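You operate a simulated robot arm through the tools that you are given. There is no shell and no other tool. Be economical: measure what you need, move in short steps, check, and stop when the job is done.

You are at the controls of a simulated robot arm. One attempt, no reset.

JOB
Scrub the steel chute and wipe the grey roller clean.
Fine: purple scrubbing brush for the chute, back where it lay; purple cloth for the roller, then into the cream tub. Set down upright: purple scrubbing brush. What is to be rubbed or washed off counts as gone when no trace of it is left.

It is judged by the outcome, as a careful person would: the job done as asked, and still so three seconds after it is handed in. It fails if anything else is knocked over, pushed out of place, dropped, spilled or broken. Flat cloth is picked up by pressing the open fingertips on it (5 to 10 N) and closing them slowly along it; thin cloth reads only 2 to 8 mm in the jaws.

ROBOT AND FRAMES
A 6-joint arm with a four-finger gripper on a trunk, on a base that drives. Base frame: it is fixed to the floor where the robot stands at the start and does not move with it; the origin is under the middle of the robot, x ahead of it, y to its left, z up; the surface under the hand at the start is at about z = 0.94. Units: m, rad, N and s.
With the tool pointing down near the work surface it reaches from about 0.3 to 0.7 m from the robot's upright axis, wherever it stands. Its first joint turns from -2.897 to 2.897 rad. Payload 3.43 kg.
The tool frame sits at the grasp point between the pads (the TCP): z along the fingers, y along the line on which they close. The tips reach 0.03 m beyond it. Largest opening 0.12 m; the body of the gripper starts 0.085 m behind the TCP.
Orientation is that of the tool frame in the base frame, as a unit quaternion [x, y, z, w]. With the fingers straight down and closing along the base's y, the tool's x points along the base's -x, its y along +y and its z along -z.

CONTROLS
- The arm moves only by the tool send_rows. Its argument "increments" is a list of rows, each a list of 7 numbers: the shift along the tool's x, y, z in units of 150 mm (1.0 is 150 mm), then the turn, a rotation vector about the tool's x, y, z in units of 60 degrees (1.0 is 60 degrees), then the finger opening in m, from 0 to 0.12. In form: [[x, y, z, rx, ry, rz, jaw], ...]. A call has 1 to 20 rows; each row is the pose to reach, as a shift and turn from the pose commanded when the call began, along the tool's axes at that moment. A call with a number of a shift or a turn outside -1 to 1 is refused whole. A row lasts 0.2 s, in which the tool goes at most 0.05 m and 0.15 rad; a call with a longer step from one row to the next is refused whole, and so is a gripper value outside its range. A pose out of reach is approached as far as the arm can. The call stops where the force on the tool passes 40 N (or 10 N more than at its start, if that is more) or the arm is blocked; 0.2 s more then pass. The fingers move at their own pace and stop on an object; they squeeze with about 35 N. The grip force told is the motor's: it shows also when the fingers shut on nothing. Time passes only in rows, and 0.2 s behind the last, so rows that repeat a pose let the fingers close. The reply holds the time, the measured pose of the TCP, the force on the tool along the base axes, the opening and the grip force, in the units named above and with some noise, with the torque about the TCP (base axes, N m) and any sound that the robot's microphone picked up.
- Cameras (640 x 400 px; columns grow to the right, rows downward): "scene" is now at [0.0558, 0.1185, 1.6874]; the picture's right is [-0.27, -0.96, 0.00], its down [-0.72, 0.20, -0.66] and it looks along [0.64, -0.18, -0.75] (base axes); focal length 294 px, centre (320, 200). "wrist" rides on the gripper at [0.071, -0.017, -0.121] in the tool frame; the picture's right is [0.23, 0.97, 0.00], its down [-0.81, 0.19, -0.55] and it looks along [-0.54, 0.13, 0.83] (tool axes); focal length 275 px, centre (320, 200). There is no depth. A picture from a camera that has moved, and an enlarged one, comes with that camera's place and axes in the base frame and with its lens.
- grab_frame(camera): a new picture of that camera. No time passes.
- raise_lower(by): slides the trunk up (or, below 0, down) by that many m; the arm and the scene camera ride with it, the base frame stays. It gives what a move gives, with no picture.
- drive_base(legs): drives the robot by 1 to 6 legs, each [ahead, left, turn to the left] in m, m and rad, along the robot's own axes; the way and the turn of a leg run together, so that a leg with both is an arc; at most 1.5 m and 3.142 rad a leg. The arm and the cameras ride along, it lands a little off, and it stops where it bumps. It gives what a move gives.
- turn_head(pan, tilt): turns the head with the scene camera to pan (to the left, within 2.094 rad either way) and tilt (down, from -0.506 to 1.204), counted from straight ahead of the robot. It gives what a move gives.
- inspect(camera, box): a new picture of the part [left, top, right, bottom] of that camera's present view, enlarged. No time passes.
- sign_off(): hands the job in; it is judged then, once.

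Work in short steps. Places have to be worked out from the pictures, the camera data and where the tool is seen: move nearer, look again, correct. Check each grasp and each placing, and mend what went wrong. You have 120 turns and 82 pictures in all, those below and enlarged ones among them. Open the gripper and draw the arm clear of the work before you hand the job in, unless the task says otherwise; then end with one line.

The tools are called as name(argument=value, ...) on one line, values as JSON. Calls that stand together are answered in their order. send_rows: Moves the arm, as the interface text tells. Its arguments: {"type":"object","properties":{"increments":{"type":"array","items":{"type":"array","items":{"type":"number"}}}},"required":["increments"]} The other tools are called the same way: raise_lower (by) slides the trunk up or down; drive_base (legs) drives the base; turn_head (pan, tilt) turns the head that bears the scene camera; grab_frame (camera) takes a picture; inspect (camera, box) takes an enlarged picture of a part of a camera's view; sign_off () hands the job in.

At the start:

```text
clock: 0.0
position: [0.4649, 0.1316, 1.2503]
tcp_rot: [0.0, 1.0, 0.001, 0.0]
ft_force: [0.0, -1.0, 0.3]
moment: [-0.03, 0.0, 0.0]
finger_gap: 0.1201
gripper_force: 0.0
trunk travel left (down, up): [-0.2, 0.24]
robot x, y, heading: [-0.0009, 0.0042, 0.003]
head pan, tilt: [-0.272, 0.85]
```

scene: 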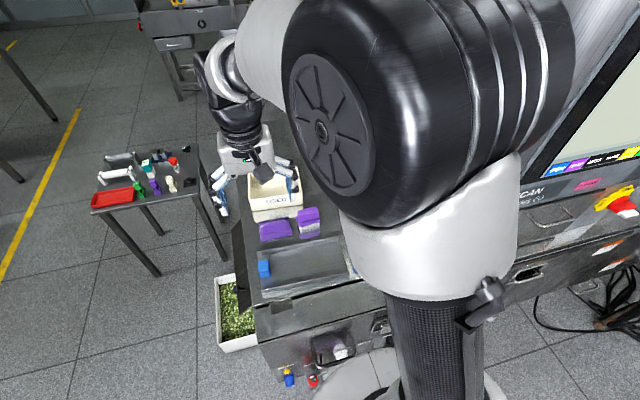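
wrist: 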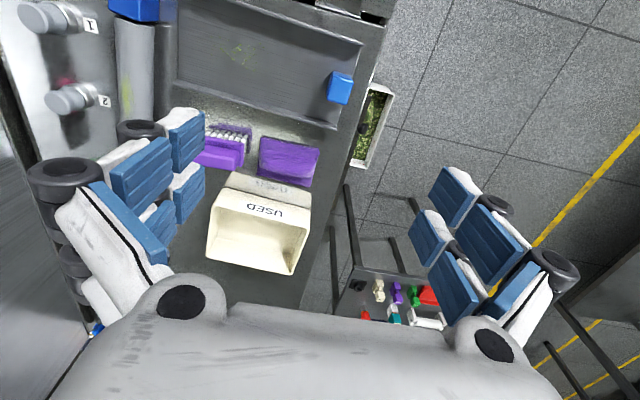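

I'll enlarge the work area in the wrist view, to see the chute, roller, brush and cloth.

inspect(camera="wrist", box=[0, 0, 400, 250])

inspect(camera="scene", box=[200, 150, 400, 310])

```text
1.60 times, centred on (200, 125) of wrist
camera zoom: at [0.3931, 0.116, 1.3709], right [-0.23, 0.97, 0.0], down [0.81, 0.19, 0.55], along [0.54, 0.13, -0.83], focal length 440 px, centre (512, 320)
```

zoom: 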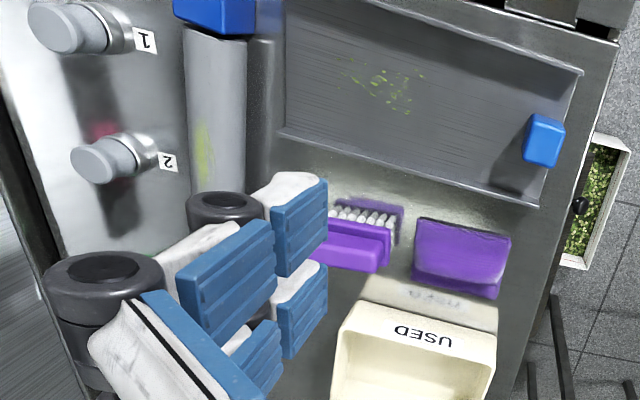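

```text
2.50 times, centred on (300, 230) of scene
camera zoom: at [0.0558, 0.1185, 1.6874], right [-0.27, -0.96, 0.0], down [-0.72, 0.2, -0.66], along [0.64, -0.18, -0.75], focal length 736 px, centre (370, 125)
```

zoom: 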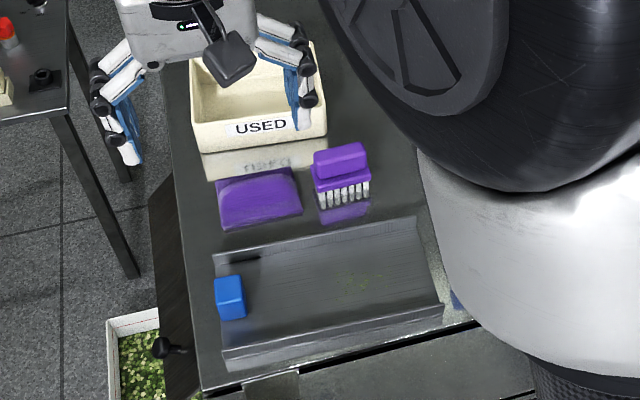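

The brush is near (0.60, 0.0), the chute runs along y near x 0.46 and the roller along x near y -0.1. I'll shift the hand back a bit and to the right for a straighter look at them.

send_rows(increments=[[0.25, -0.2, 0, 0, 0, 0, 0.12], [0.5, -0.4, 0, 0, 0, 0, 0.12], [0.67, -0.6, 0, 0, 0, 0, 0.12]])

grab_frame(camera="wrist")

grab_frame(camera="scene")

```text
clock: 0.8
position: [0.3612, 0.0431, 1.2524]
tcp_rot: [0.001, 1.0, 0.0, 0.0]
ft_force: [-0.5, -0.1, -0.3]
moment: [0.03, -0.05, 0.04]
finger_gap: 0.12
gripper_force: 0.1
trunk travel left (down, up): [-0.2, 0.24]
robot x, y, heading: [0.0048, 0.0004, -0.001]
head pan, tilt: [-0.272, 0.85]
```

```text
77 pictures are left
camera wrist: at [0.2897, 0.0255, 1.3723], right [-0.23, 0.97, 0.0], down [0.81, 0.19, 0.55], along [0.54, 0.13, -0.83], focal length 275 px, centre (320, 200)
```

wrist: 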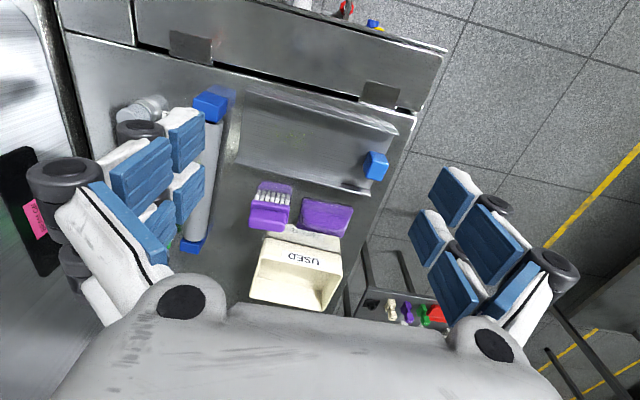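

```text
76 pictures are left
camera scene: at [0.0544, 0.1174, 1.6875], right [-0.27, -0.96, 0.0], down [-0.72, 0.2, -0.66], along [0.64, -0.18, -0.75], focal length 294 px, centre (320, 200)
```

scene: 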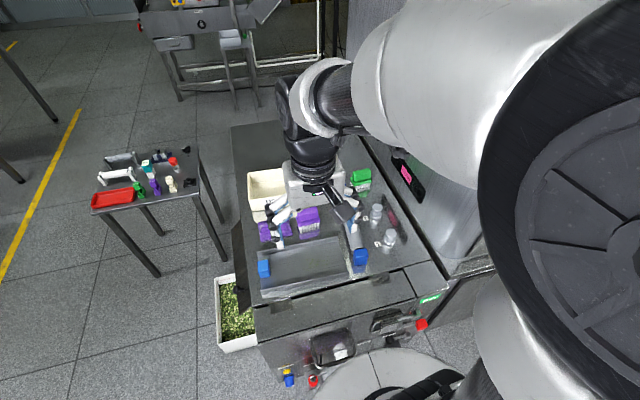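

The table is in view now. I'll enlarge both views.

inspect(camera="scene", box=[220, 150, 460, 300])

inspect(camera="wrist", box=[80, 60, 420, 272])

```text
2.67 times, centred on (340, 225) of scene
camera zoom: at [0.0544, 0.1174, 1.6875], right [-0.27, -0.96, 0.0], down [-0.72, 0.2, -0.66], along [0.64, -0.18, -0.75], focal length 785 px, centre (267, 133)
```

zoom: 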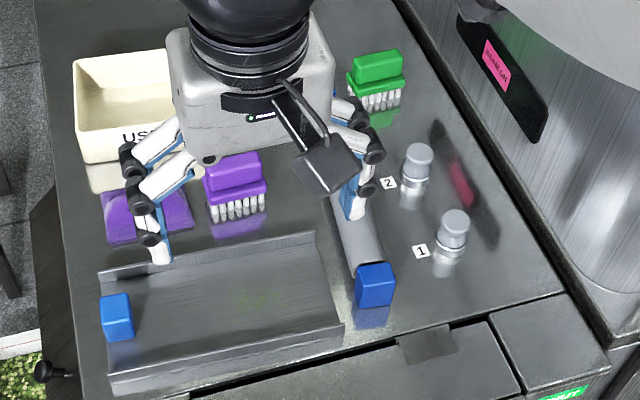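

```text
1.88 times, centred on (250, 166) of wrist
camera zoom: at [0.2897, 0.0255, 1.3723], right [-0.23, 0.97, 0.0], down [0.81, 0.19, 0.55], along [0.54, 0.13, -0.83], focal length 518 px, centre (452, 264)
```

zoom: 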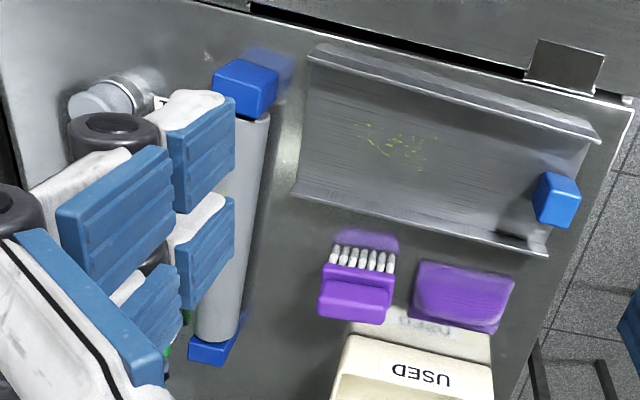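

The brush stands bristles down near (0.60, 0.0), with its top at about z 0.99. I'll bring the hand above it and look closer.

send_rows(increments=[[-0.25, -0.05, 0.05, 0, 0, 0, 0.12], [-0.5, -0.1, 0.1, 0, 0, 0, 0.12], [-0.75, -0.2, 0.2, 0, 0, 0, 0.12], [-1, -0.27, 0.33, 0, 0, 0, 0.12]])

send_rows(increments=[[-0.2, 0, 0.2, 0, 0, 0, 0.12], [-0.4, 0, 0.4, 0, 0, 0, 0.12], [-0.55, 0, 0.6, 0, 0, 0, 0.12], [-0.55, 0, 0.6, 0, 0, 0, 0.12]])

grab_frame(camera="wrist")

grab_frame(camera="scene")

```text
clock: 1.8
position: [0.5161, 0.0008, 1.2024]
tcp_rot: [0.0, 1.0, 0.0, 0.0]
ft_force: [0.1, 0.2, 0.1]
moment: [-0.01, 0.01, -0.01]
finger_gap: 0.1195
gripper_force: 0.1
trunk travel left (down, up): [-0.2, 0.24]
robot x, y, heading: [-0.0002, 0.0009, -0.003]
head pan, tilt: [-0.272, 0.85]
```

```text
clock: 2.8
position: [0.5943, -0.0007, 1.111]
tcp_rot: [0.0, 1.0, 0.001, 0.001]
ft_force: [-0.6, 0.4, 1.4]
moment: [0.0, -0.05, 0.01]
finger_gap: 0.12
gripper_force: 0.0
trunk travel left (down, up): [-0.2, 0.24]
robot x, y, heading: [-0.0016, -0.0023, 0.001]
head pan, tilt: [-0.272, 0.85]
```

```text
73 pictures are left
camera wrist: at [0.5236, -0.0181, 1.2308], right [-0.23, 0.97, 0.0], down [0.81, 0.19, 0.55], along [0.54, 0.13, -0.83], focal length 275 px, centre (320, 200)
```

wrist: 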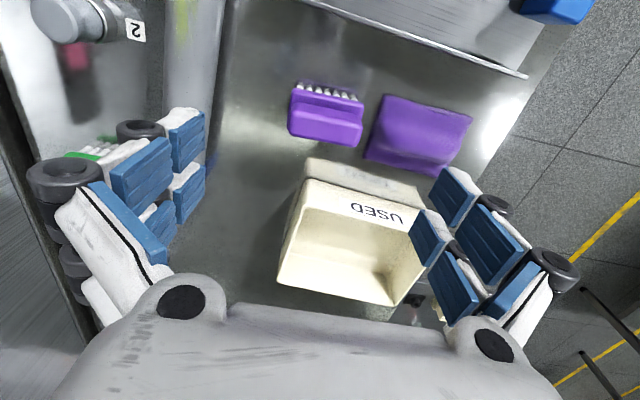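

```text
72 pictures are left
camera scene: at [0.0545, 0.1185, 1.6875], right [-0.27, -0.96, 0.0], down [-0.72, 0.2, -0.66], along [0.64, -0.18, -0.75], focal length 294 px, centre (320, 200)
```

scene: 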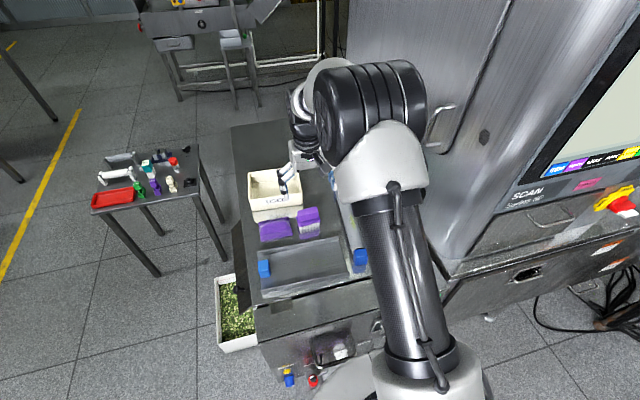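

I'll enlarge the brush and cloth in the wrist view for exact geometry.

inspect(camera="wrist", box=[260, 60, 500, 210])

inspect(camera="scene", box=[230, 180, 390, 310])

```text
2.67 times, centred on (380, 135) of wrist
camera zoom: at [0.5236, -0.0181, 1.2308], right [-0.23, 0.97, 0.0], down [0.81, 0.19, 0.55], along [0.54, 0.13, -0.83], focal length 734 px, centre (160, 373)
```

zoom: 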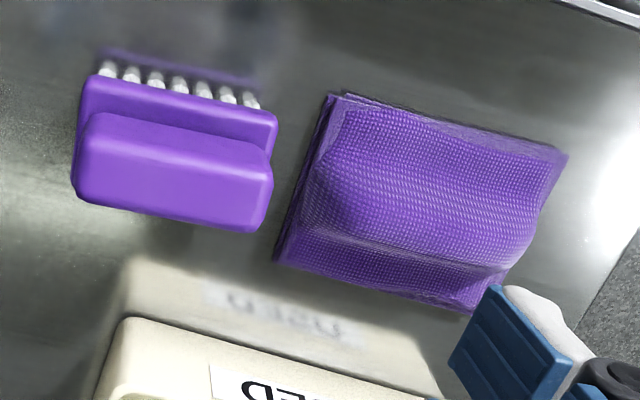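

```text
3.08 times, centred on (310, 245) of scene
camera zoom: at [0.0545, 0.1185, 1.6875], right [-0.27, -0.96, 0.0], down [-0.72, 0.2, -0.66], along [0.64, -0.18, -0.75], focal length 906 px, centre (351, 62)
```

zoom: 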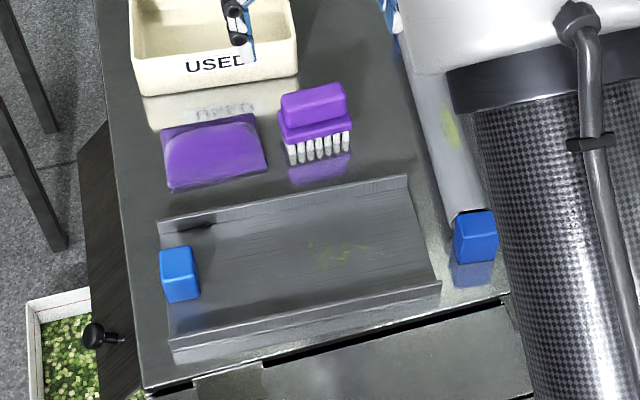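

The brush lies square to the base axes, about 65 mm long along y, its top at about z 1.01 and its centre near (0.592, 0.003). I'll lower the open fingers around its ends.

send_rows(increments=[[0.015, 0.025, 0.2, 0, 0, 0, 0.1], [0.015, 0.025, 0.4, 0, 0, 0, 0.1], [0.015, 0.025, 0.55, 0, 0, 0, 0.1], [0.015, 0.025, 0.66, 0, 0, 0, 0.1], [0.015, 0.025, 0.66, 0, 0, 0, 0.1]])

grab_frame(camera="wrist")

inspect(camera="scene", box=[230, 180, 390, 310])

```text
clock: 4.0
position: [0.5953, 0.0077, 1.0118]
tcp_rot: [0.0, 1.0, 0.0, 0.0]
ft_force: [0.7, 0.1, 0.1]
moment: [0.0, -0.05, -0.01]
finger_gap: 0.1001
gripper_force: 0.1
trunk travel left (down, up): [-0.2, 0.24]
robot x, y, heading: [0.0033, 0.0001, 0.0]
head pan, tilt: [-0.272, 0.85]
```

```text
69 pictures are left
camera wrist: at [0.5233, -0.0098, 1.1327], right [-0.23, 0.97, 0.0], down [0.81, 0.19, 0.55], along [0.54, 0.13, -0.83], focal length 275 px, centre (320, 200)
```

wrist: 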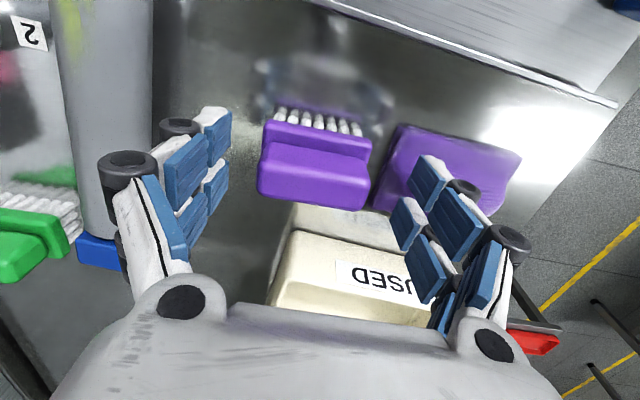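

```text
3.08 times, centred on (310, 245) of scene
camera zoom: at [0.0556, 0.1185, 1.6874], right [-0.27, -0.96, 0.0], down [-0.72, 0.2, -0.66], along [0.64, -0.18, -0.75], focal length 906 px, centre (351, 62)
```

zoom: 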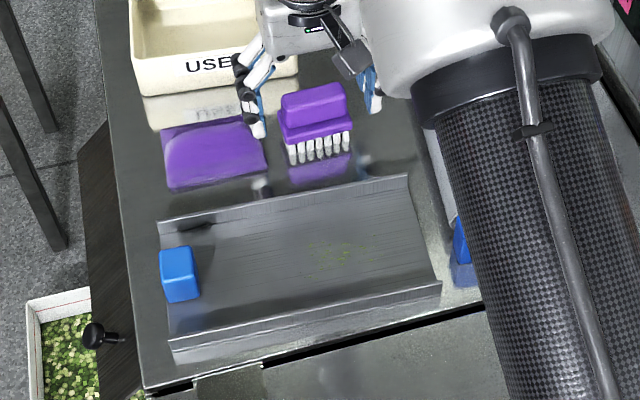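

Comparing the two views puts the brush centre at (0.600, 0.0055), its handle top at z 0.997 and its plate top at z 0.972. I'll correct by a few mm, go down to TCP z 0.992 and close.

send_rows(increments=[[-0.035, -0.011, 0, 0, 0, 0, 0.085], [-0.035, -0.011, 0.07, 0, 0, 0, 0.082], [-0.035, -0.011, 0.13, 0, 0, 0, 0.082], [-0.035, -0.011, 0.13, 0, 0, 0, 0.07], [-0.035, -0.011, 0.13, 0, 0, 0, 0.06], [-0.035, -0.011, 0.13, 0, 0, 0, 0.05], [-0.035, -0.011, 0.13, 0, 0, 0, 0.04], [-0.035, -0.011, 0.13, 0, 0, 0, 0.04]])

grab_frame(camera="wrist")

```text
clock: 5.8
position: [0.6004, 0.0055, 0.994]
tcp_rot: [0.0, 1.0, 0.0, 0.0]
ft_force: [0.0, -0.4, 1.3]
moment: [0.0, -0.02, 0.02]
finger_gap: 0.0694
gripper_force: 34.7
trunk travel left (down, up): [-0.2, 0.24]
robot x, y, heading: [-0.0016, 0.0039, -0.002]
head pan, tilt: [-0.272, 0.85]
```

```text
67 pictures are left
camera wrist: at [0.5283, -0.0118, 1.1138], right [-0.23, 0.97, 0.0], down [0.81, 0.19, 0.55], along [0.54, 0.13, -0.83], focal length 275 px, centre (320, 200)
```

wrist: 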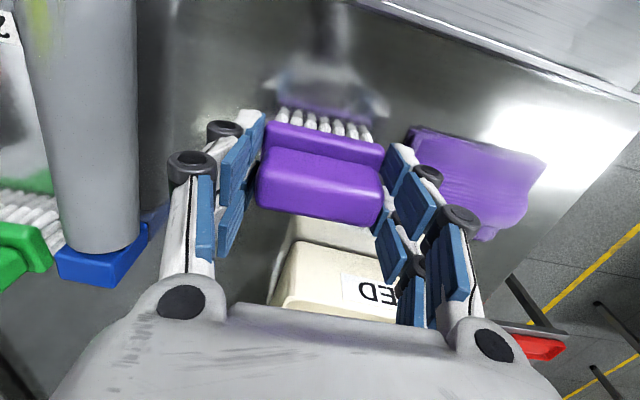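

The fingers stopped at 69 mm with full force, so the brush is gripped at TCP (0.600, 0.0055, 0.993). I'll lift it 8 cm.

send_rows(increments=[[0, 0, -0.1, 0, 0, 0, 0.04], [0, 0, -0.3, 0, 0, 0, 0.04], [0, 0, -0.55, 0, 0, 0, 0.04], [0, 0, -0.55, 0, 0, 0, 0.04]])

send_rows(increments=[[0.25, 0, 0, 0, 0, 0, 0.04], [0.5, 0, 0, 0, 0, 0, 0.04], [0.75, 0.05, 0, 0, 0, 0, 0.04], [0.9, 0.1, 0, 0, 0, 0, 0.04], [0.9, 0.1, 0, 0, 0, 0, 0.04]])

grab_frame(camera="wrist")

inspect(camera="scene", box=[230, 180, 390, 310])

```text
clock: 6.8
position: [0.5996, 0.0035, 1.0769]
tcp_rot: [0.0, 1.0, 0.0, 0.0]
ft_force: [1.0, -0.8, -0.7]
moment: [-0.01, -0.01, 0.02]
finger_gap: 0.0692
gripper_force: 35.2
trunk travel left (down, up): [-0.2, 0.24]
robot x, y, heading: [0.001, 0.0016, 0.001]
head pan, tilt: [-0.272, 0.85]
```

```text
clock: 8.0
position: [0.4648, 0.0185, 1.0772]
tcp_rot: [0.0, 1.0, 0.0, 0.0]
ft_force: [-0.6, -0.5, -1.0]
moment: [-0.03, -0.01, -0.01]
finger_gap: 0.0691
gripper_force: 35.4
trunk travel left (down, up): [-0.2, 0.24]
robot x, y, heading: [-0.001, -0.0004, 0.0]
head pan, tilt: [-0.272, 0.85]
```

```text
66 pictures are left
camera wrist: at [0.3934, 0.0017, 1.1967], right [-0.23, 0.97, 0.0], down [0.81, 0.19, 0.55], along [0.54, 0.13, -0.83], focal length 275 px, centre (320, 200)
```

wrist: 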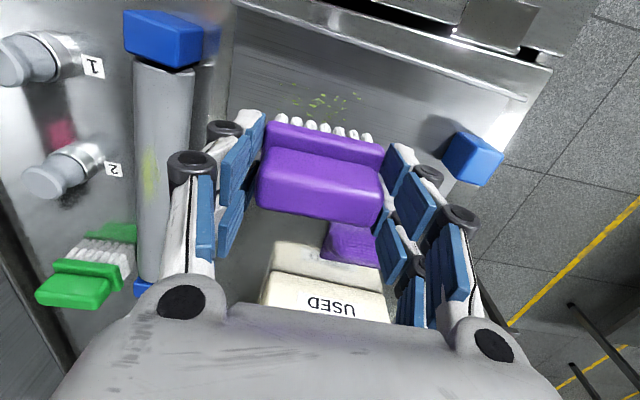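

```text
3.08 times, centred on (310, 245) of scene
camera zoom: at [0.056, 0.1184, 1.6874], right [-0.27, -0.96, 0.0], down [-0.72, 0.2, -0.66], along [0.64, -0.18, -0.75], focal length 906 px, centre (351, 62)
```

zoom: 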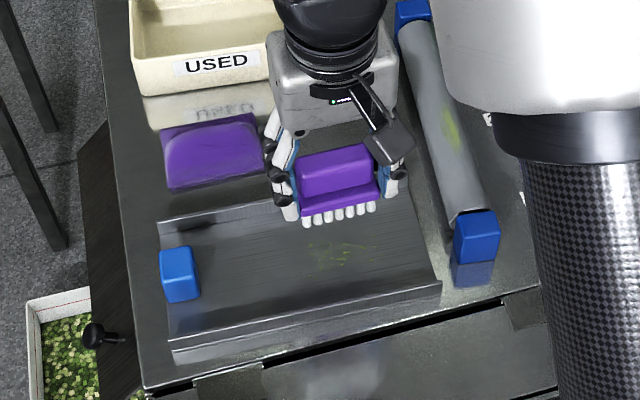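

The stain spans roughly x 0.446–0.481, y -0.017–0.045 on the chute floor, and the brush is right above it. I'll lower it towards contact and watch the force.

send_rows(increments=[[0, 0, 0.2, 0, 0, 0, 0.04], [0, 0, 0.4, 0, 0, 0, 0.04], [0, 0, 0.48, 0, 0, 0, 0.04], [0, 0, 0.5, 0, 0, 0, 0.04], [0, 0, 0.51, 0, 0, 0, 0.04], [0, 0, 0.52, 0, 0, 0, 0.04], [0, 0, 0.52, 0, 0, 0, 0.04]])

```text
clock: 9.6
position: [0.4654, 0.0201, 0.9984]
tcp_rot: [0.001, 1.0, 0.001, 0.001]
ft_force: [-0.9, 0.1, 14.6]
moment: [0.03, 0.16, 0.02]
finger_gap: 0.0694
gripper_force: 35.3
trunk travel left (down, up): [-0.2, 0.24]
robot x, y, heading: [0.0008, 0.0009, 0.003]
head pan, tilt: [-0.272, 0.85]
```

Contact at about 15 N. I'll scrub in strokes along y at three x offsets, staying between the walls.

send_rows(increments=[[0, 0.12, 0, 0, 0, 0, 0.04], [0, 0.24, 0, 0, 0, 0, 0.04], [0, 0.1, 0, 0, 0, 0, 0.04], [0, -0.1, 0, 0, 0, 0, 0.04], [0, -0.26, 0, 0, 0, 0, 0.04], [0.05, -0.26, 0, 0, 0, 0, 0.04], [0.1, -0.1, 0, 0, 0, 0, 0.04], [0.1, 0.1, 0, 0, 0, 0, 0.04], [0.1, 0.24, 0, 0, 0, 0, 0.04], [0.1, 0.1, 0, 0, 0, 0, 0.04], [0.1, -0.1, 0, 0, 0, 0, 0.04], [0.1, -0.26, 0, 0, 0, 0, 0.04], [0, -0.26, 0, 0, 0, 0, 0.04], [-0.09, -0.26, 0, 0, 0, 0, 0.04], [-0.09, -0.1, 0, 0, 0, 0, 0.04], [-0.09, 0.1, 0, 0, 0, 0, 0.04], [-0.09, 0.24, 0, 0, 0, 0, 0.04], [-0.09, 0.1, 0, 0, 0, 0, 0.04], [-0.09, -0.1, 0, 0, 0, 0, 0.04], [0, 0, 0, 0, 0, 0, 0.04]])

inspect(camera="scene", box=[230, 180, 390, 310])

```text
clock: 13.8
position: [0.462, 0.0208, 0.9983]
tcp_rot: [0.0, 1.0, 0.0, -0.001]
ft_force: [0.7, -1.4, 10.1]
moment: [0.05, -0.24, -0.01]
finger_gap: 0.0695
gripper_force: 35.2
trunk travel left (down, up): [-0.2, 0.24]
robot x, y, heading: [0.0012, -0.001, -0.0]
head pan, tilt: [-0.272, 0.85]
```

```text
3.08 times, centred on (310, 245) of scene
camera zoom: at [0.0545, 0.1193, 1.6873], right [-0.27, -0.96, 0.0], down [-0.72, 0.2, -0.66], along [0.64, -0.18, -0.75], focal length 906 px, centre (351, 62)
```

zoom: 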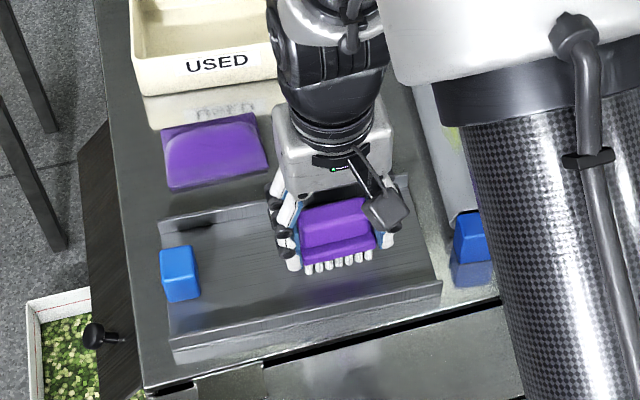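

Another scrub round follows for good measure. Then I'll lift off, move toward the brush's place and look at the floor.

send_rows(increments=[[-0.12, 0.1, 0, 0, 0, 0, 0.04], [-0.12, 0.24, 0, 0, 0, 0, 0.04], [-0.12, 0, 0, 0, 0, 0, 0.04], [-0.12, -0.26, 0, 0, 0, 0, 0.04], [0, -0.26, 0, 0, 0, 0, 0.04], [0, 0, 0, 0, 0, 0, 0.04], [0, 0.26, 0, 0, 0, 0, 0.04], [0.12, 0.26, 0, 0, 0, 0, 0.04], [0.12, 0, 0, 0, 0, 0, 0.04], [0.12, -0.26, 0, 0, 0, 0, 0.04], [0.04, 0, 0, 0, 0, 0, 0.04], [0.04, 0.26, 0, 0, 0, 0, 0.04], [-0.05, 0.26, 0, 0, 0, 0, 0.04], [-0.05, 0, 0, 0, 0, 0, 0.04], [-0.05, -0.26, 0, 0, 0, 0, 0.04], [0, 0, 0, 0, 0, 0, 0.04], [0, 0, -0.2, 0, 0, 0, 0.04], [0, 0, -0.4, 0, 0, 0, 0.04], [0, 0, -0.5, 0, 0, 0, 0.04]])

send_rows(increments=[[-0.25, -0.02, 0, 0, 0, 0, 0.04], [-0.5, -0.05, 0, 0, 0, 0, 0.04], [-0.75, -0.1, 0, 0, 0, 0, 0.04], [-0.92, -0.1, 0, 0, 0, 0, 0.04], [-0.92, -0.1, 0, 0, 0, 0, 0.04]])

inspect(camera="scene", box=[230, 180, 390, 310])

grab_frame(camera="wrist")

```text
clock: 17.8
position: [0.4624, 0.0177, 1.0716]
tcp_rot: [-0.001, 1.0, 0.0, -0.002]
ft_force: [-0.3, -0.9, -0.5]
moment: [0.04, -0.03, 0.03]
finger_gap: 0.0694
gripper_force: 35.0
trunk travel left (down, up): [-0.2, 0.24]
robot x, y, heading: [0.0027, -0.0034, 0.001]
head pan, tilt: [-0.272, 0.85]
```

```text
clock: 19.0
position: [0.6048, 0.0054, 1.0738]
tcp_rot: [-0.001, 1.0, 0.0, 0.0]
ft_force: [0.6, -0.7, -0.3]
moment: [-0.01, 0.0, 0.0]
finger_gap: 0.0695
gripper_force: 34.5
trunk travel left (down, up): [-0.2, 0.24]
robot x, y, heading: [0.0026, 0.0037, -0.003]
head pan, tilt: [-0.272, 0.85]
```

```text
3.08 times, centred on (310, 245) of scene
camera zoom: at [0.0555, 0.1184, 1.6874], right [-0.27, -0.96, 0.0], down [-0.72, 0.2, -0.66], along [0.64, -0.18, -0.75], focal length 906 px, centre (351, 62)
```

zoom: 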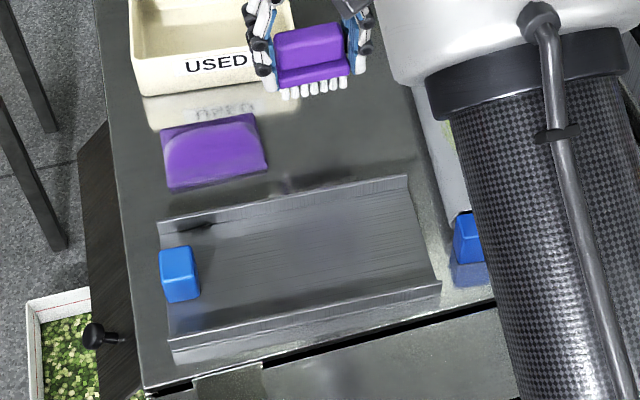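

```text
62 pictures are left
camera wrist: at [0.533, -0.0117, 1.1926], right [-0.23, 0.97, 0.0], down [0.81, 0.19, 0.55], along [0.54, 0.13, -0.83], focal length 275 px, centre (320, 200)
```

wrist: 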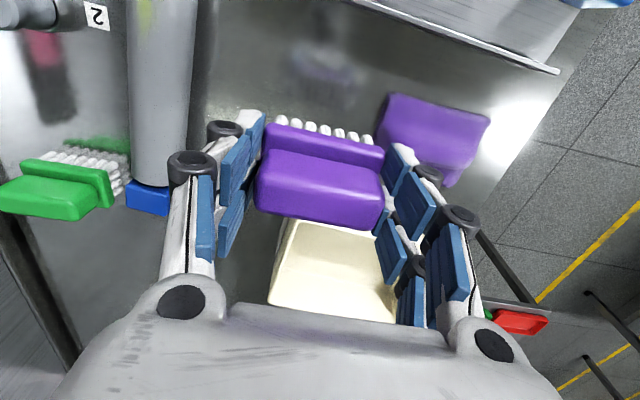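

The floor looks clean. I'll enlarge the chute further for remaining traces, including the dark patch at its far left.

inspect(camera="scene", box=[262, 220, 350, 290])

```text
5.71 times, centred on (306, 255) of scene
camera zoom: at [0.0555, 0.1184, 1.6874], right [-0.27, -0.96, 0.0], down [-0.72, 0.2, -0.66], along [0.64, -0.18, -0.75], focal length 1683 px, centre (400, -114)
```

zoom: 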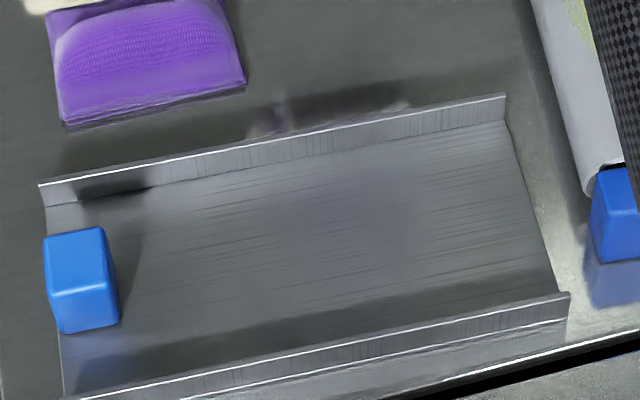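

The chute is clean; the dark patch is just the block's shadow. Next I set the brush back at its old pose, 5 mm back and about 78 mm down.

send_rows(increments=[[0.031, 0, 0.15, 0, 0, 0, 0.04], [0.031, 0, 0.3, 0, 0, 0, 0.04], [0.031, 0, 0.45, 0, 0, 0, 0.04], [0.031, 0, 0.49, 0, 0, 0, 0.04], [0.031, 0, 0.515, 0, 0, 0, 0.04], [0.031, 0, 0.525, 0, 0, 0, 0.04], [0.031, 0, 0.525, 0, 0, 0, 0.04]])

grab_frame(camera="wrist")

```text
clock: 20.6
position: [0.5981, 0.0053, 0.9943]
tcp_rot: [0.0, 1.0, 0.0, 0.001]
ft_force: [-0.1, 1.6, -0.1]
moment: [-0.01, -0.01, 0.0]
finger_gap: 0.0692
gripper_force: 35.2
trunk travel left (down, up): [-0.2, 0.24]
robot x, y, heading: [0.0004, 0.0021, -0.0]
head pan, tilt: [-0.272, 0.85]
```

```text
60 pictures are left
camera wrist: at [0.5267, -0.0117, 1.1138], right [-0.23, 0.97, 0.0], down [0.81, 0.19, 0.55], along [0.54, 0.13, -0.83], focal length 275 px, centre (320, 200)
```

wrist: 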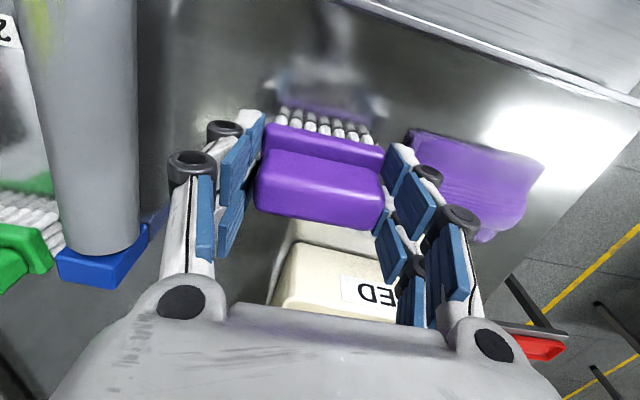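

The pose is almost identical, but there's no contact yet. I'll creep down 1–3 mm to feel the table.

send_rows(increments=[[-0.01, 0, 0.007, 0, 0, 0, 0.04], [-0.01, 0, 0.014, 0, 0, 0, 0.04], [-0.01, 0, 0.014, 0, 0, 0, 0.04]])

```text
clock: 21.4
position: [0.599, 0.0054, 0.9919]
tcp_rot: [0.0, 1.0, 0.0, 0.0]
ft_force: [-0.5, -0.5, 1.7]
moment: [0.11, -0.02, 0.05]
finger_gap: 0.0694
gripper_force: 34.8
trunk travel left (down, up): [-0.2, 0.24]
robot x, y, heading: [-0.0004, -0.0008, 0.005]
head pan, tilt: [-0.272, 0.85]
```

A light touch. I'll press 1 mm more, then open slowly to 85 mm and rise.

send_rows(increments=[[0, 0, 0.007, 0, 0, 0, 0.04], [0, 0, 0.007, 0, 0, 0, 0.06], [0, 0, 0.007, 0, 0, 0, 0.07], [0, 0, 0.007, 0, 0, 0, 0.08], [0, 0, 0.007, 0, 0, 0, 0.085], [0, 0, -0.08, 0, 0, 0, 0.085], [0, 0, -0.3, 0, 0, 0, 0.085], [0, 0, -0.6, 0, 0, 0, 0.085], [0, 0, -0.8, 0, 0, 0, 0.085]])

grab_frame(camera="wrist")

inspect(camera="scene", box=[230, 180, 390, 310])

```text
clock: 23.4
position: [0.599, 0.0032, 1.1114]
tcp_rot: [-0.001, 1.0, 0.001, 0.0]
ft_force: [-0.5, 0.4, -0.2]
moment: [-0.01, -0.02, 0.01]
finger_gap: 0.0853
gripper_force: 0.1
trunk travel left (down, up): [-0.2, 0.24]
robot x, y, heading: [0.0048, -0.0006, -0.003]
head pan, tilt: [-0.272, 0.85]
```

```text
59 pictures are left
camera wrist: at [0.5273, -0.0135, 1.2311], right [-0.23, 0.97, 0.0], down [0.81, 0.19, 0.55], along [0.54, 0.13, -0.83], focal length 275 px, centre (320, 200)
```

wrist: 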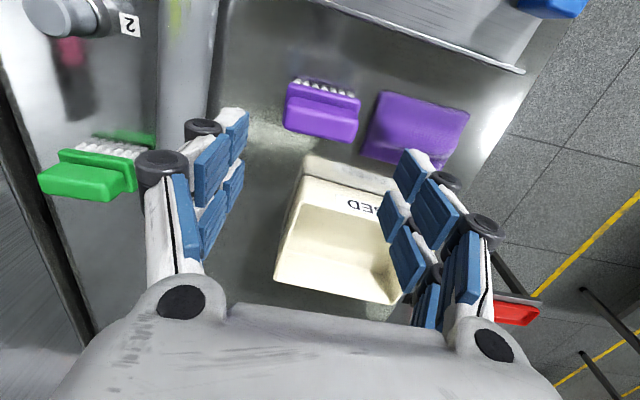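

```text
3.08 times, centred on (310, 245) of scene
camera zoom: at [0.0554, 0.1185, 1.6874], right [-0.27, -0.96, 0.0], down [-0.72, 0.2, -0.66], along [0.64, -0.18, -0.75], focal length 906 px, centre (351, 62)
```

zoom: 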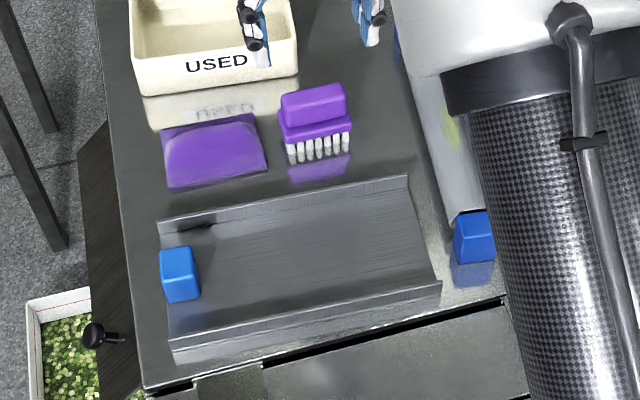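

The brush stands exactly where it was. The cloth centre is near (0.607, 0.108), so I'll move above it and down part way for a closer look.

send_rows(increments=[[-0.05, 0.25, 0, 0, 0, 0, 0.07], [-0.05, 0.5, 0, 0, 0, 0, 0.06], [-0.05, 0.69, 0, 0, 0, 0, 0.06], [-0.05, 0.69, 0.2, 0, 0, 0, 0.06], [-0.05, 0.69, 0.45, 0, 0, 0, 0.06], [-0.05, 0.69, 0.45, 0, 0, 0, 0.06]])

grab_frame(camera="wrist")

grab_frame(camera="scene")

```text
clock: 24.8
position: [0.6062, 0.1074, 1.0426]
tcp_rot: [0.0, 1.0, 0.001, 0.0]
ft_force: [0.7, -0.7, 1.0]
moment: [0.03, 0.0, -0.01]
finger_gap: 0.06
gripper_force: 0.1
trunk travel left (down, up): [-0.2, 0.24]
robot x, y, heading: [0.0022, -0.0003, 0.004]
head pan, tilt: [-0.272, 0.85]
```

```text
57 pictures are left
camera wrist: at [0.5348, 0.0904, 1.1626], right [-0.23, 0.97, 0.0], down [0.81, 0.19, 0.55], along [0.54, 0.13, -0.83], focal length 275 px, centre (320, 200)
```

wrist: 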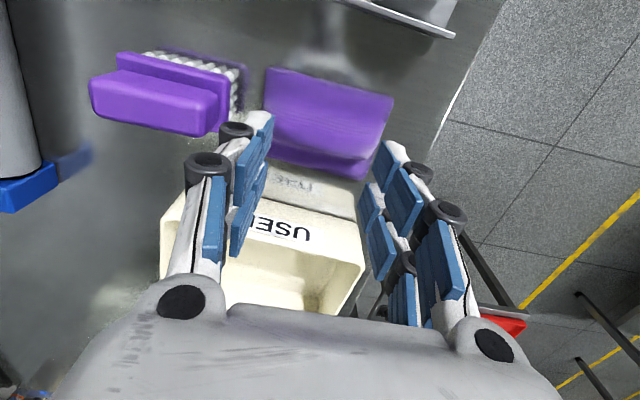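

```text
56 pictures are left
camera scene: at [0.0554, 0.1183, 1.6875], right [-0.27, -0.96, 0.0], down [-0.72, 0.2, -0.66], along [0.64, -0.18, -0.75], focal length 294 px, centre (320, 200)
```

scene: 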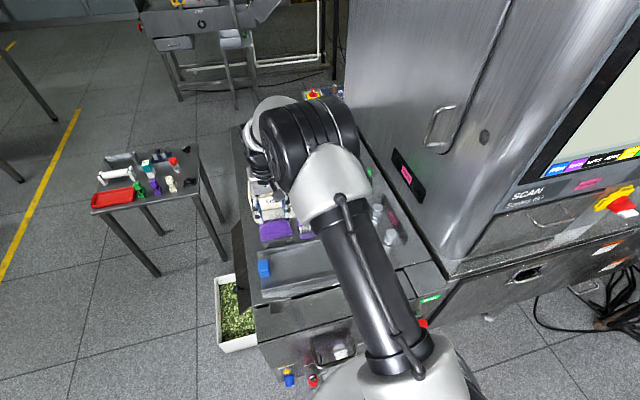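

The hand is centred within a few mm. I'll adjust and descend until the tips nearly touch.

send_rows(increments=[[0.03, 0.03, 0.2, 0, 0, 0, 0.06], [0.03, 0.03, 0.34, 0, 0, 0, 0.06], [0.03, 0.03, 0.38, 0, 0, 0, 0.06], [0.03, 0.03, 0.395, 0, 0, 0, 0.06], [0.03, 0.03, 0.41, 0, 0, 0, 0.06], [0.03, 0.03, 0.41, 0, 0, 0, 0.06]])

grab_frame(camera="wrist")

```text
clock: 26.0
position: [0.6032, 0.1122, 0.9894]
tcp_rot: [0.0, 1.0, -0.001, 0.004]
ft_force: [-5.9, -2.8, 17.3]
moment: [-0.38, 0.12, -0.04]
finger_gap: 0.0765
gripper_force: 34.6
trunk travel left (down, up): [-0.2, 0.24]
robot x, y, heading: [-0.0042, 0.0005, 0.0]
head pan, tilt: [-0.272, 0.85]
stopped in row 5: the force on the tool passed its limit at 42 N (the readings are from after the stop); the commanded pose is now the measured one
```

```text
55 pictures are left
camera wrist: at [0.5312, 0.0948, 1.1079], right [-0.23, 0.97, 0.0], down [0.81, 0.19, 0.56], along [0.55, 0.13, -0.83], focal length 275 px, centre (320, 200)
```

wrist: 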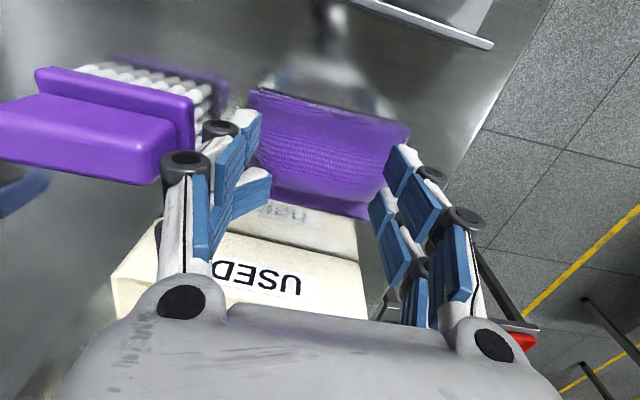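

The force jumped to 42 N and the fingers were spread to 76 mm, so something resisted at tip height z 0.96. I'll rise 2 cm and look again.

send_rows(increments=[[0, 0, -0.07, 0, 0, 0, 0.075], [0, 0, -0.15, 0, 0, 0, 0.075], [0, 0, -0.25, 0, 0, 0, 0.075]])

grab_frame(camera="wrist")

inspect(camera="scene", box=[230, 170, 330, 250])

```text
clock: 26.8
position: [0.6024, 0.1112, 1.0239]
tcp_rot: [0.0, 1.0, 0.0, 0.003]
ft_force: [0.3, 0.2, -0.2]
moment: [-0.03, -0.03, 0.02]
finger_gap: 0.0754
gripper_force: 0.2
trunk travel left (down, up): [-0.2, 0.24]
robot x, y, heading: [0.0023, -0.0014, 0.005]
head pan, tilt: [-0.272, 0.85]
```

```text
54 pictures are left
camera wrist: at [0.5306, 0.0946, 1.1431], right [-0.23, 0.97, 0.0], down [0.81, 0.19, 0.56], along [0.54, 0.13, -0.83], focal length 275 px, centre (320, 200)
```

wrist: 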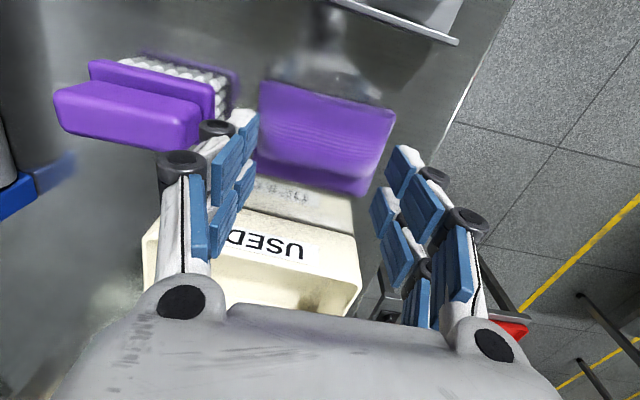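

```text
5.00 times, centred on (280, 210) of scene
camera zoom: at [0.0557, 0.1184, 1.6874], right [-0.27, -0.96, 0.0], down [-0.72, 0.2, -0.66], along [0.64, -0.18, -0.75], focal length 1472 px, centre (520, 150)
```

zoom: 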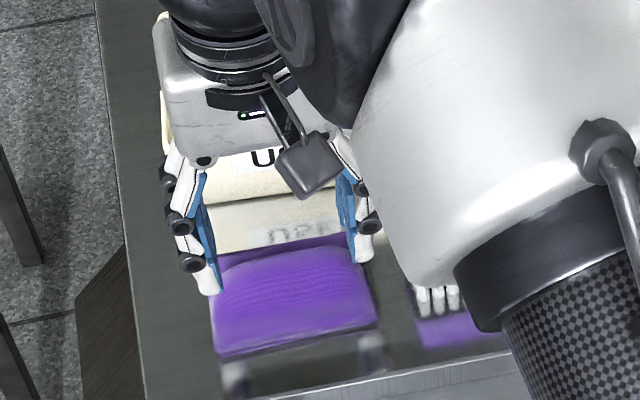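

Nothing was moved. The cloth surface simply met the tips near z 0.96 with a stiff contact. I'll go down again with a 60 mm opening in 1 mm steps near contact.

send_rows(increments=[[0, 0, 0.1, 0, 0, 0, 0.06], [0, 0, 0.17, 0, 0, 0, 0.06], [0, 0, 0.18, 0, 0, 0, 0.06], [0, 0, 0.187, 0, 0, 0, 0.06], [0, 0, 0.187, 0, 0, 0, 0.06]])

```text
clock: 28.0
position: [0.6022, 0.1129, 1.0013]
tcp_rot: [0.0, 1.0, 0.001, 0.008]
ft_force: [-3.8, 4.4, 38.9]
moment: [0.93, -0.19, 0.16]
finger_gap: 0.0608
gripper_force: 23.9
trunk travel left (down, up): [-0.2, 0.24]
robot x, y, heading: [0.0012, 0.0032, 0.003]
head pan, tilt: [-0.272, 0.85]
```

That is already 39 N at z 1.001, on the left fingertip by the torque. I'll look before doing anything else.

inspect(camera="wrist", box=[180, 50, 460, 230])

inspect(camera="scene", box=[240, 180, 320, 250])

```text
2.22 times, centred on (320, 140) of wrist
camera zoom: at [0.5301, 0.0953, 1.1194], right [-0.23, 0.97, 0.0], down [0.8, 0.19, 0.57], along [0.55, 0.13, -0.82], focal length 612 px, centre (320, 333)
```

zoom: 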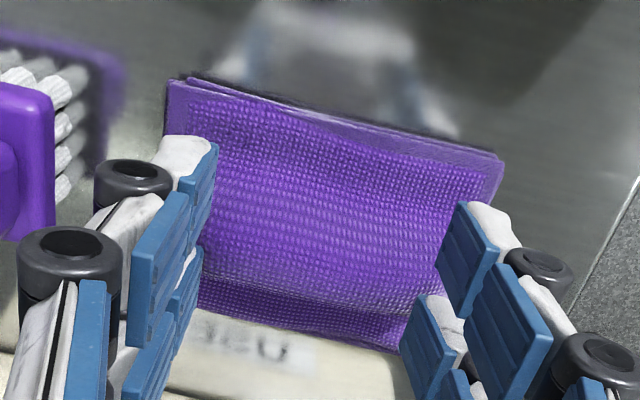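

```text
5.71 times, centred on (280, 215) of scene
camera zoom: at [0.0507, 0.1183, 1.6879], right [-0.27, -0.96, 0.0], down [-0.72, 0.2, -0.66], along [0.64, -0.18, -0.75], focal length 1683 px, centre (549, 114)
```

zoom: 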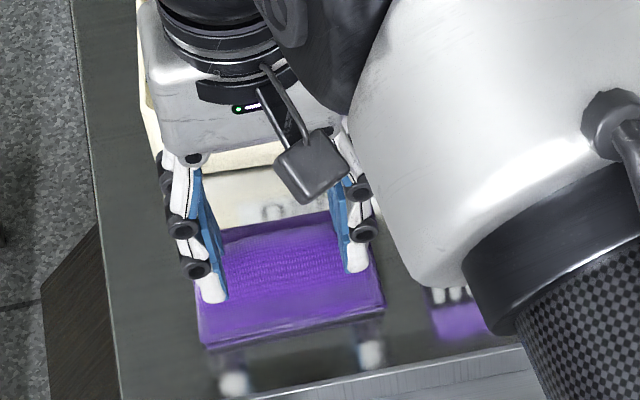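

The fingertips rest on the puffy, folded cloth, which is thicker than I assumed. I'll back up in 1.5 mm steps until the press is 5–10 N.

send_rows(increments=[[0, 0, -0.02, 0, 0, 0, 0.06], [0, 0, -0.02, 0, 0, 0, 0.06]])

```text
clock: 28.6
position: [0.6032, 0.1129, 1.0003]
tcp_rot: [0.0, 1.0, 0.001, 0.005]
ft_force: [1.2, 3.9, 27.4]
moment: [0.62, -0.18, 0.05]
finger_gap: 0.0615
gripper_force: 17.4
trunk travel left (down, up): [-0.2, 0.24]
robot x, y, heading: [0.0021, 0.0025, 0.001]
head pan, tilt: [-0.272, 0.85]
```

Still 27 N, and compliance is about 4 N/mm. I'll raise the command 5 mm more for around 8 N.

send_rows(increments=[[0, 0, -0.033, 0, 0, 0, 0.062], [0, 0, -0.033, 0, 0, 0, 0.062]])

```text
clock: 29.2
position: [0.6024, 0.1108, 1.0038]
tcp_rot: [0.001, 1.0, -0.001, 0.0]
ft_force: [-0.5, 0.8, 0.2]
moment: [0.0, 0.03, -0.03]
finger_gap: 0.0621
gripper_force: 0.0
trunk travel left (down, up): [-0.2, 0.24]
robot x, y, heading: [0.0004, -0.0007, -0.002]
head pan, tilt: [-0.272, 0.85]
```

Just off contact. Down 2.5 mm, read the force, and then close slowly.

send_rows(increments=[[0, 0, 0.012, 0, 0, 0, 0.062], [0, 0, 0.018, 0, 0, 0, 0.062], [0, 0, 0.018, 0, 0, 0, 0.062]])

```text
clock: 30.0
position: [0.6037, 0.1114, 1.0003]
tcp_rot: [-0.001, 1.0, 0.0, 0.003]
ft_force: [-1.2, -0.5, 3.7]
moment: [-0.14, 0.03, -0.06]
finger_gap: 0.0631
gripper_force: 0.8
trunk travel left (down, up): [-0.2, 0.24]
robot x, y, heading: [-0.0031, -0.0014, 0.002]
head pan, tilt: [-0.272, 0.85]
```

The press is 3.7 N. I'll add 1 mm and close slowly along the cloth.

send_rows(increments=[[0, 0, 0.007, 0, 0, 0, 0.06], [0, 0, 0.007, 0, 0, 0, 0.056], [0, 0, 0.007, 0, 0, 0, 0.052], [0, 0, 0.007, 0, 0, 0, 0.048], [0, 0, 0.007, 0, 0, 0, 0.044], [0, 0, 0.007, 0, 0, 0, 0.04], [0, 0, 0.007, 0, 0, 0, 0.036], [0, 0, 0.007, 0, 0, 0, 0.032], [0, 0, 0.007, 0, 0, 0, 0.028], [0, 0, 0.007, 0, 0, 0, 0.024], [0, 0, 0.007, 0, 0, 0, 0.02], [0, 0, 0.007, 0, 0, 0, 0.016], [0, 0, 0.007, 0, 0, 0, 0.012], [0, 0, 0.007, 0, 0, 0, 0.008], [0, 0, 0.007, 0, 0, 0, 0.004], [0, 0, 0.007, 0, 0, 0, 0.0], [0, 0, 0.007, 0, 0, 0, 0.0]])

inspect(camera="wrist", box=[180, 50, 460, 230])

```text
clock: 33.6
position: [0.6035, 0.1112, 1.0032]
tcp_rot: [-0.001, 1.0, 0.001, 0.006]
ft_force: [1.7, -0.3, 34.3]
moment: [-0.06, -0.32, -0.02]
finger_gap: 0.0556
gripper_force: 34.9
trunk travel left (down, up): [-0.2, 0.24]
robot x, y, heading: [-0.0032, -0.0035, -0.0]
head pan, tilt: [-0.272, 0.85]
```

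```text
2.22 times, centred on (320, 140) of wrist
camera zoom: at [0.531, 0.095, 1.1218], right [-0.23, 0.97, 0.0], down [0.8, 0.19, 0.56], along [0.55, 0.13, -0.83], focal length 612 px, centre (320, 333)
```

zoom: 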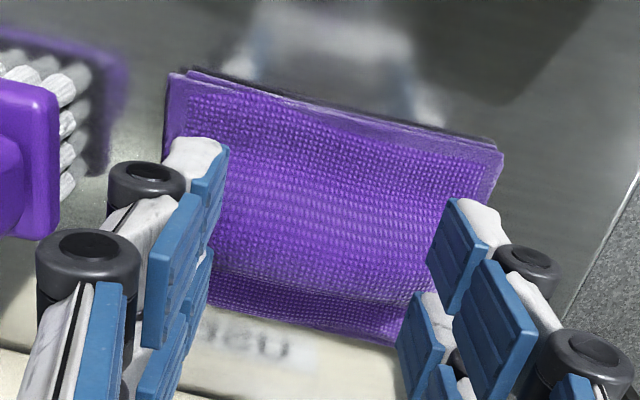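

The fingers stopped at 55 mm on a firm, domed bundle, so this cloth behaves as a thick pad. I'll test whether that grip holds by lifting 1 cm slowly.

send_rows(increments=[[0, 0, -0.03, 0, 0, 0, 0.0], [0, 0, -0.06, 0, 0, 0, 0.0], [0, 0, -0.09, 0, 0, 0, 0.0], [0, 0, -0.09, 0, 0, 0, 0.0]])

inspect(camera="wrist", box=[180, 50, 460, 230])

```text
clock: 34.6
position: [0.6041, 0.1115, 1.012]
tcp_rot: [-0.001, 1.0, 0.0, 0.002]
ft_force: [-0.1, -0.2, -1.0]
moment: [-0.01, 0.03, 0.01]
finger_gap: 0.0001
gripper_force: 33.5
trunk travel left (down, up): [-0.2, 0.24]
robot x, y, heading: [0.003, 0.005, -0.0]
head pan, tilt: [-0.272, 0.85]
```

```text
2.22 times, centred on (320, 140) of wrist
camera zoom: at [0.5318, 0.0952, 1.1313], right [-0.23, 0.97, 0.0], down [0.81, 0.19, 0.56], along [0.54, 0.13, -0.83], focal length 612 px, centre (320, 333)
```

zoom: 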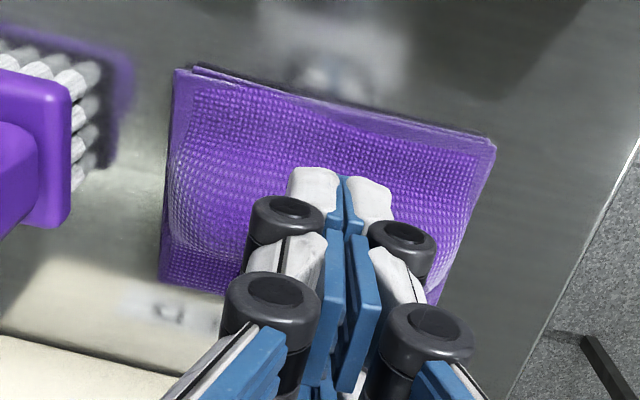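

It slipped off the dome, and the cloth is undisturbed. A grip lower on its sides should hold. I'll open, rise and turn 90°, so that the fingers close along x, where the cloth is about 78 mm and the brush isn't in the way.

send_rows(increments=[[0, 0, -0.2, 0, 0, 0, 0.03], [0, 0, -0.4, 0, 0, 0, 0.06], [0, 0, -0.6, 0, 0, 0.14, 0.09], [0, 0, -0.6, 0, 0, 0.28, 0.11], [0, 0, -0.6, 0, 0, 0.42, 0.11], [0, 0, -0.6, 0, 0, 0.56, 0.11], [0, 0, -0.6, 0, 0, 0.7, 0.11], [0, 0, -0.6, 0, 0, 0.84, 0.11], [0, 0, -0.6, 0, 0, 0.98, 0.11]])

send_rows(increments=[[0, 0, 0, 0, 0, 0.14, 0.11], [0, 0, 0, 0, 0, 0.28, 0.11], [0, 0, 0, 0, 0, 0.42, 0.11], [0, 0, 0, 0, 0, 0.52, 0.11], [0, 0, 0, 0, 0, 0.52, 0.11]])

grab_frame(camera="wrist")

grab_frame(camera="scene")

```text
clock: 36.6
position: [0.6041, 0.112, 1.1041]
tcp_rot: [0.493, 0.87, 0.001, 0.002]
ft_force: [-0.4, 0.5, -0.7]
moment: [-0.01, 0.01, -0.02]
finger_gap: 0.1102
gripper_force: 0.1
trunk travel left (down, up): [-0.2, 0.24]
robot x, y, heading: [0.0001, -0.0019, 0.002]
head pan, tilt: [-0.272, 0.85]
```

```text
clock: 37.8
position: [0.6028, 0.1117, 1.1043]
tcp_rot: [0.708, 0.706, 0.002, 0.002]
ft_force: [0.3, 0.1, -0.1]
moment: [-0.01, -0.01, 0.01]
finger_gap: 0.11
gripper_force: 0.0
trunk travel left (down, up): [-0.2, 0.24]
robot x, y, heading: [0.0007, 0.0009, 0.002]
head pan, tilt: [-0.272, 0.85]
```

```text
48 pictures are left
camera wrist: at [0.586, 0.1831, 1.2229], right [0.97, 0.23, 0.01], down [0.19, -0.81, 0.55], along [0.13, -0.54, -0.83], focal length 275 px, centre (320, 200)
```

wrist: 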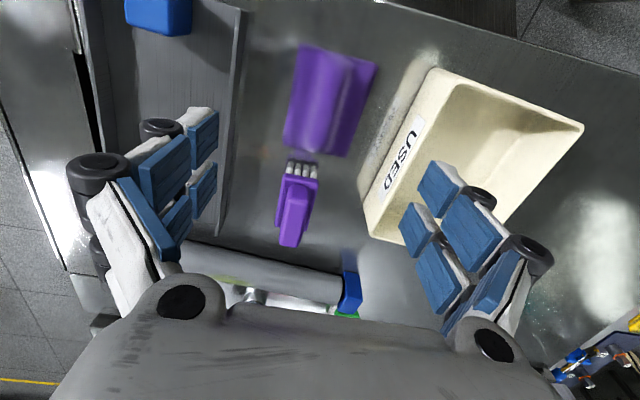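

```text
47 pictures are left
camera scene: at [0.0558, 0.1184, 1.6874], right [-0.27, -0.96, 0.0], down [-0.72, 0.2, -0.66], along [0.64, -0.18, -0.75], focal length 294 px, centre (320, 200)
```

scene: 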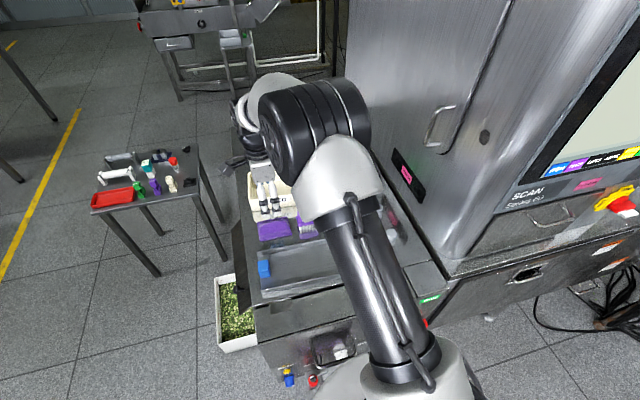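

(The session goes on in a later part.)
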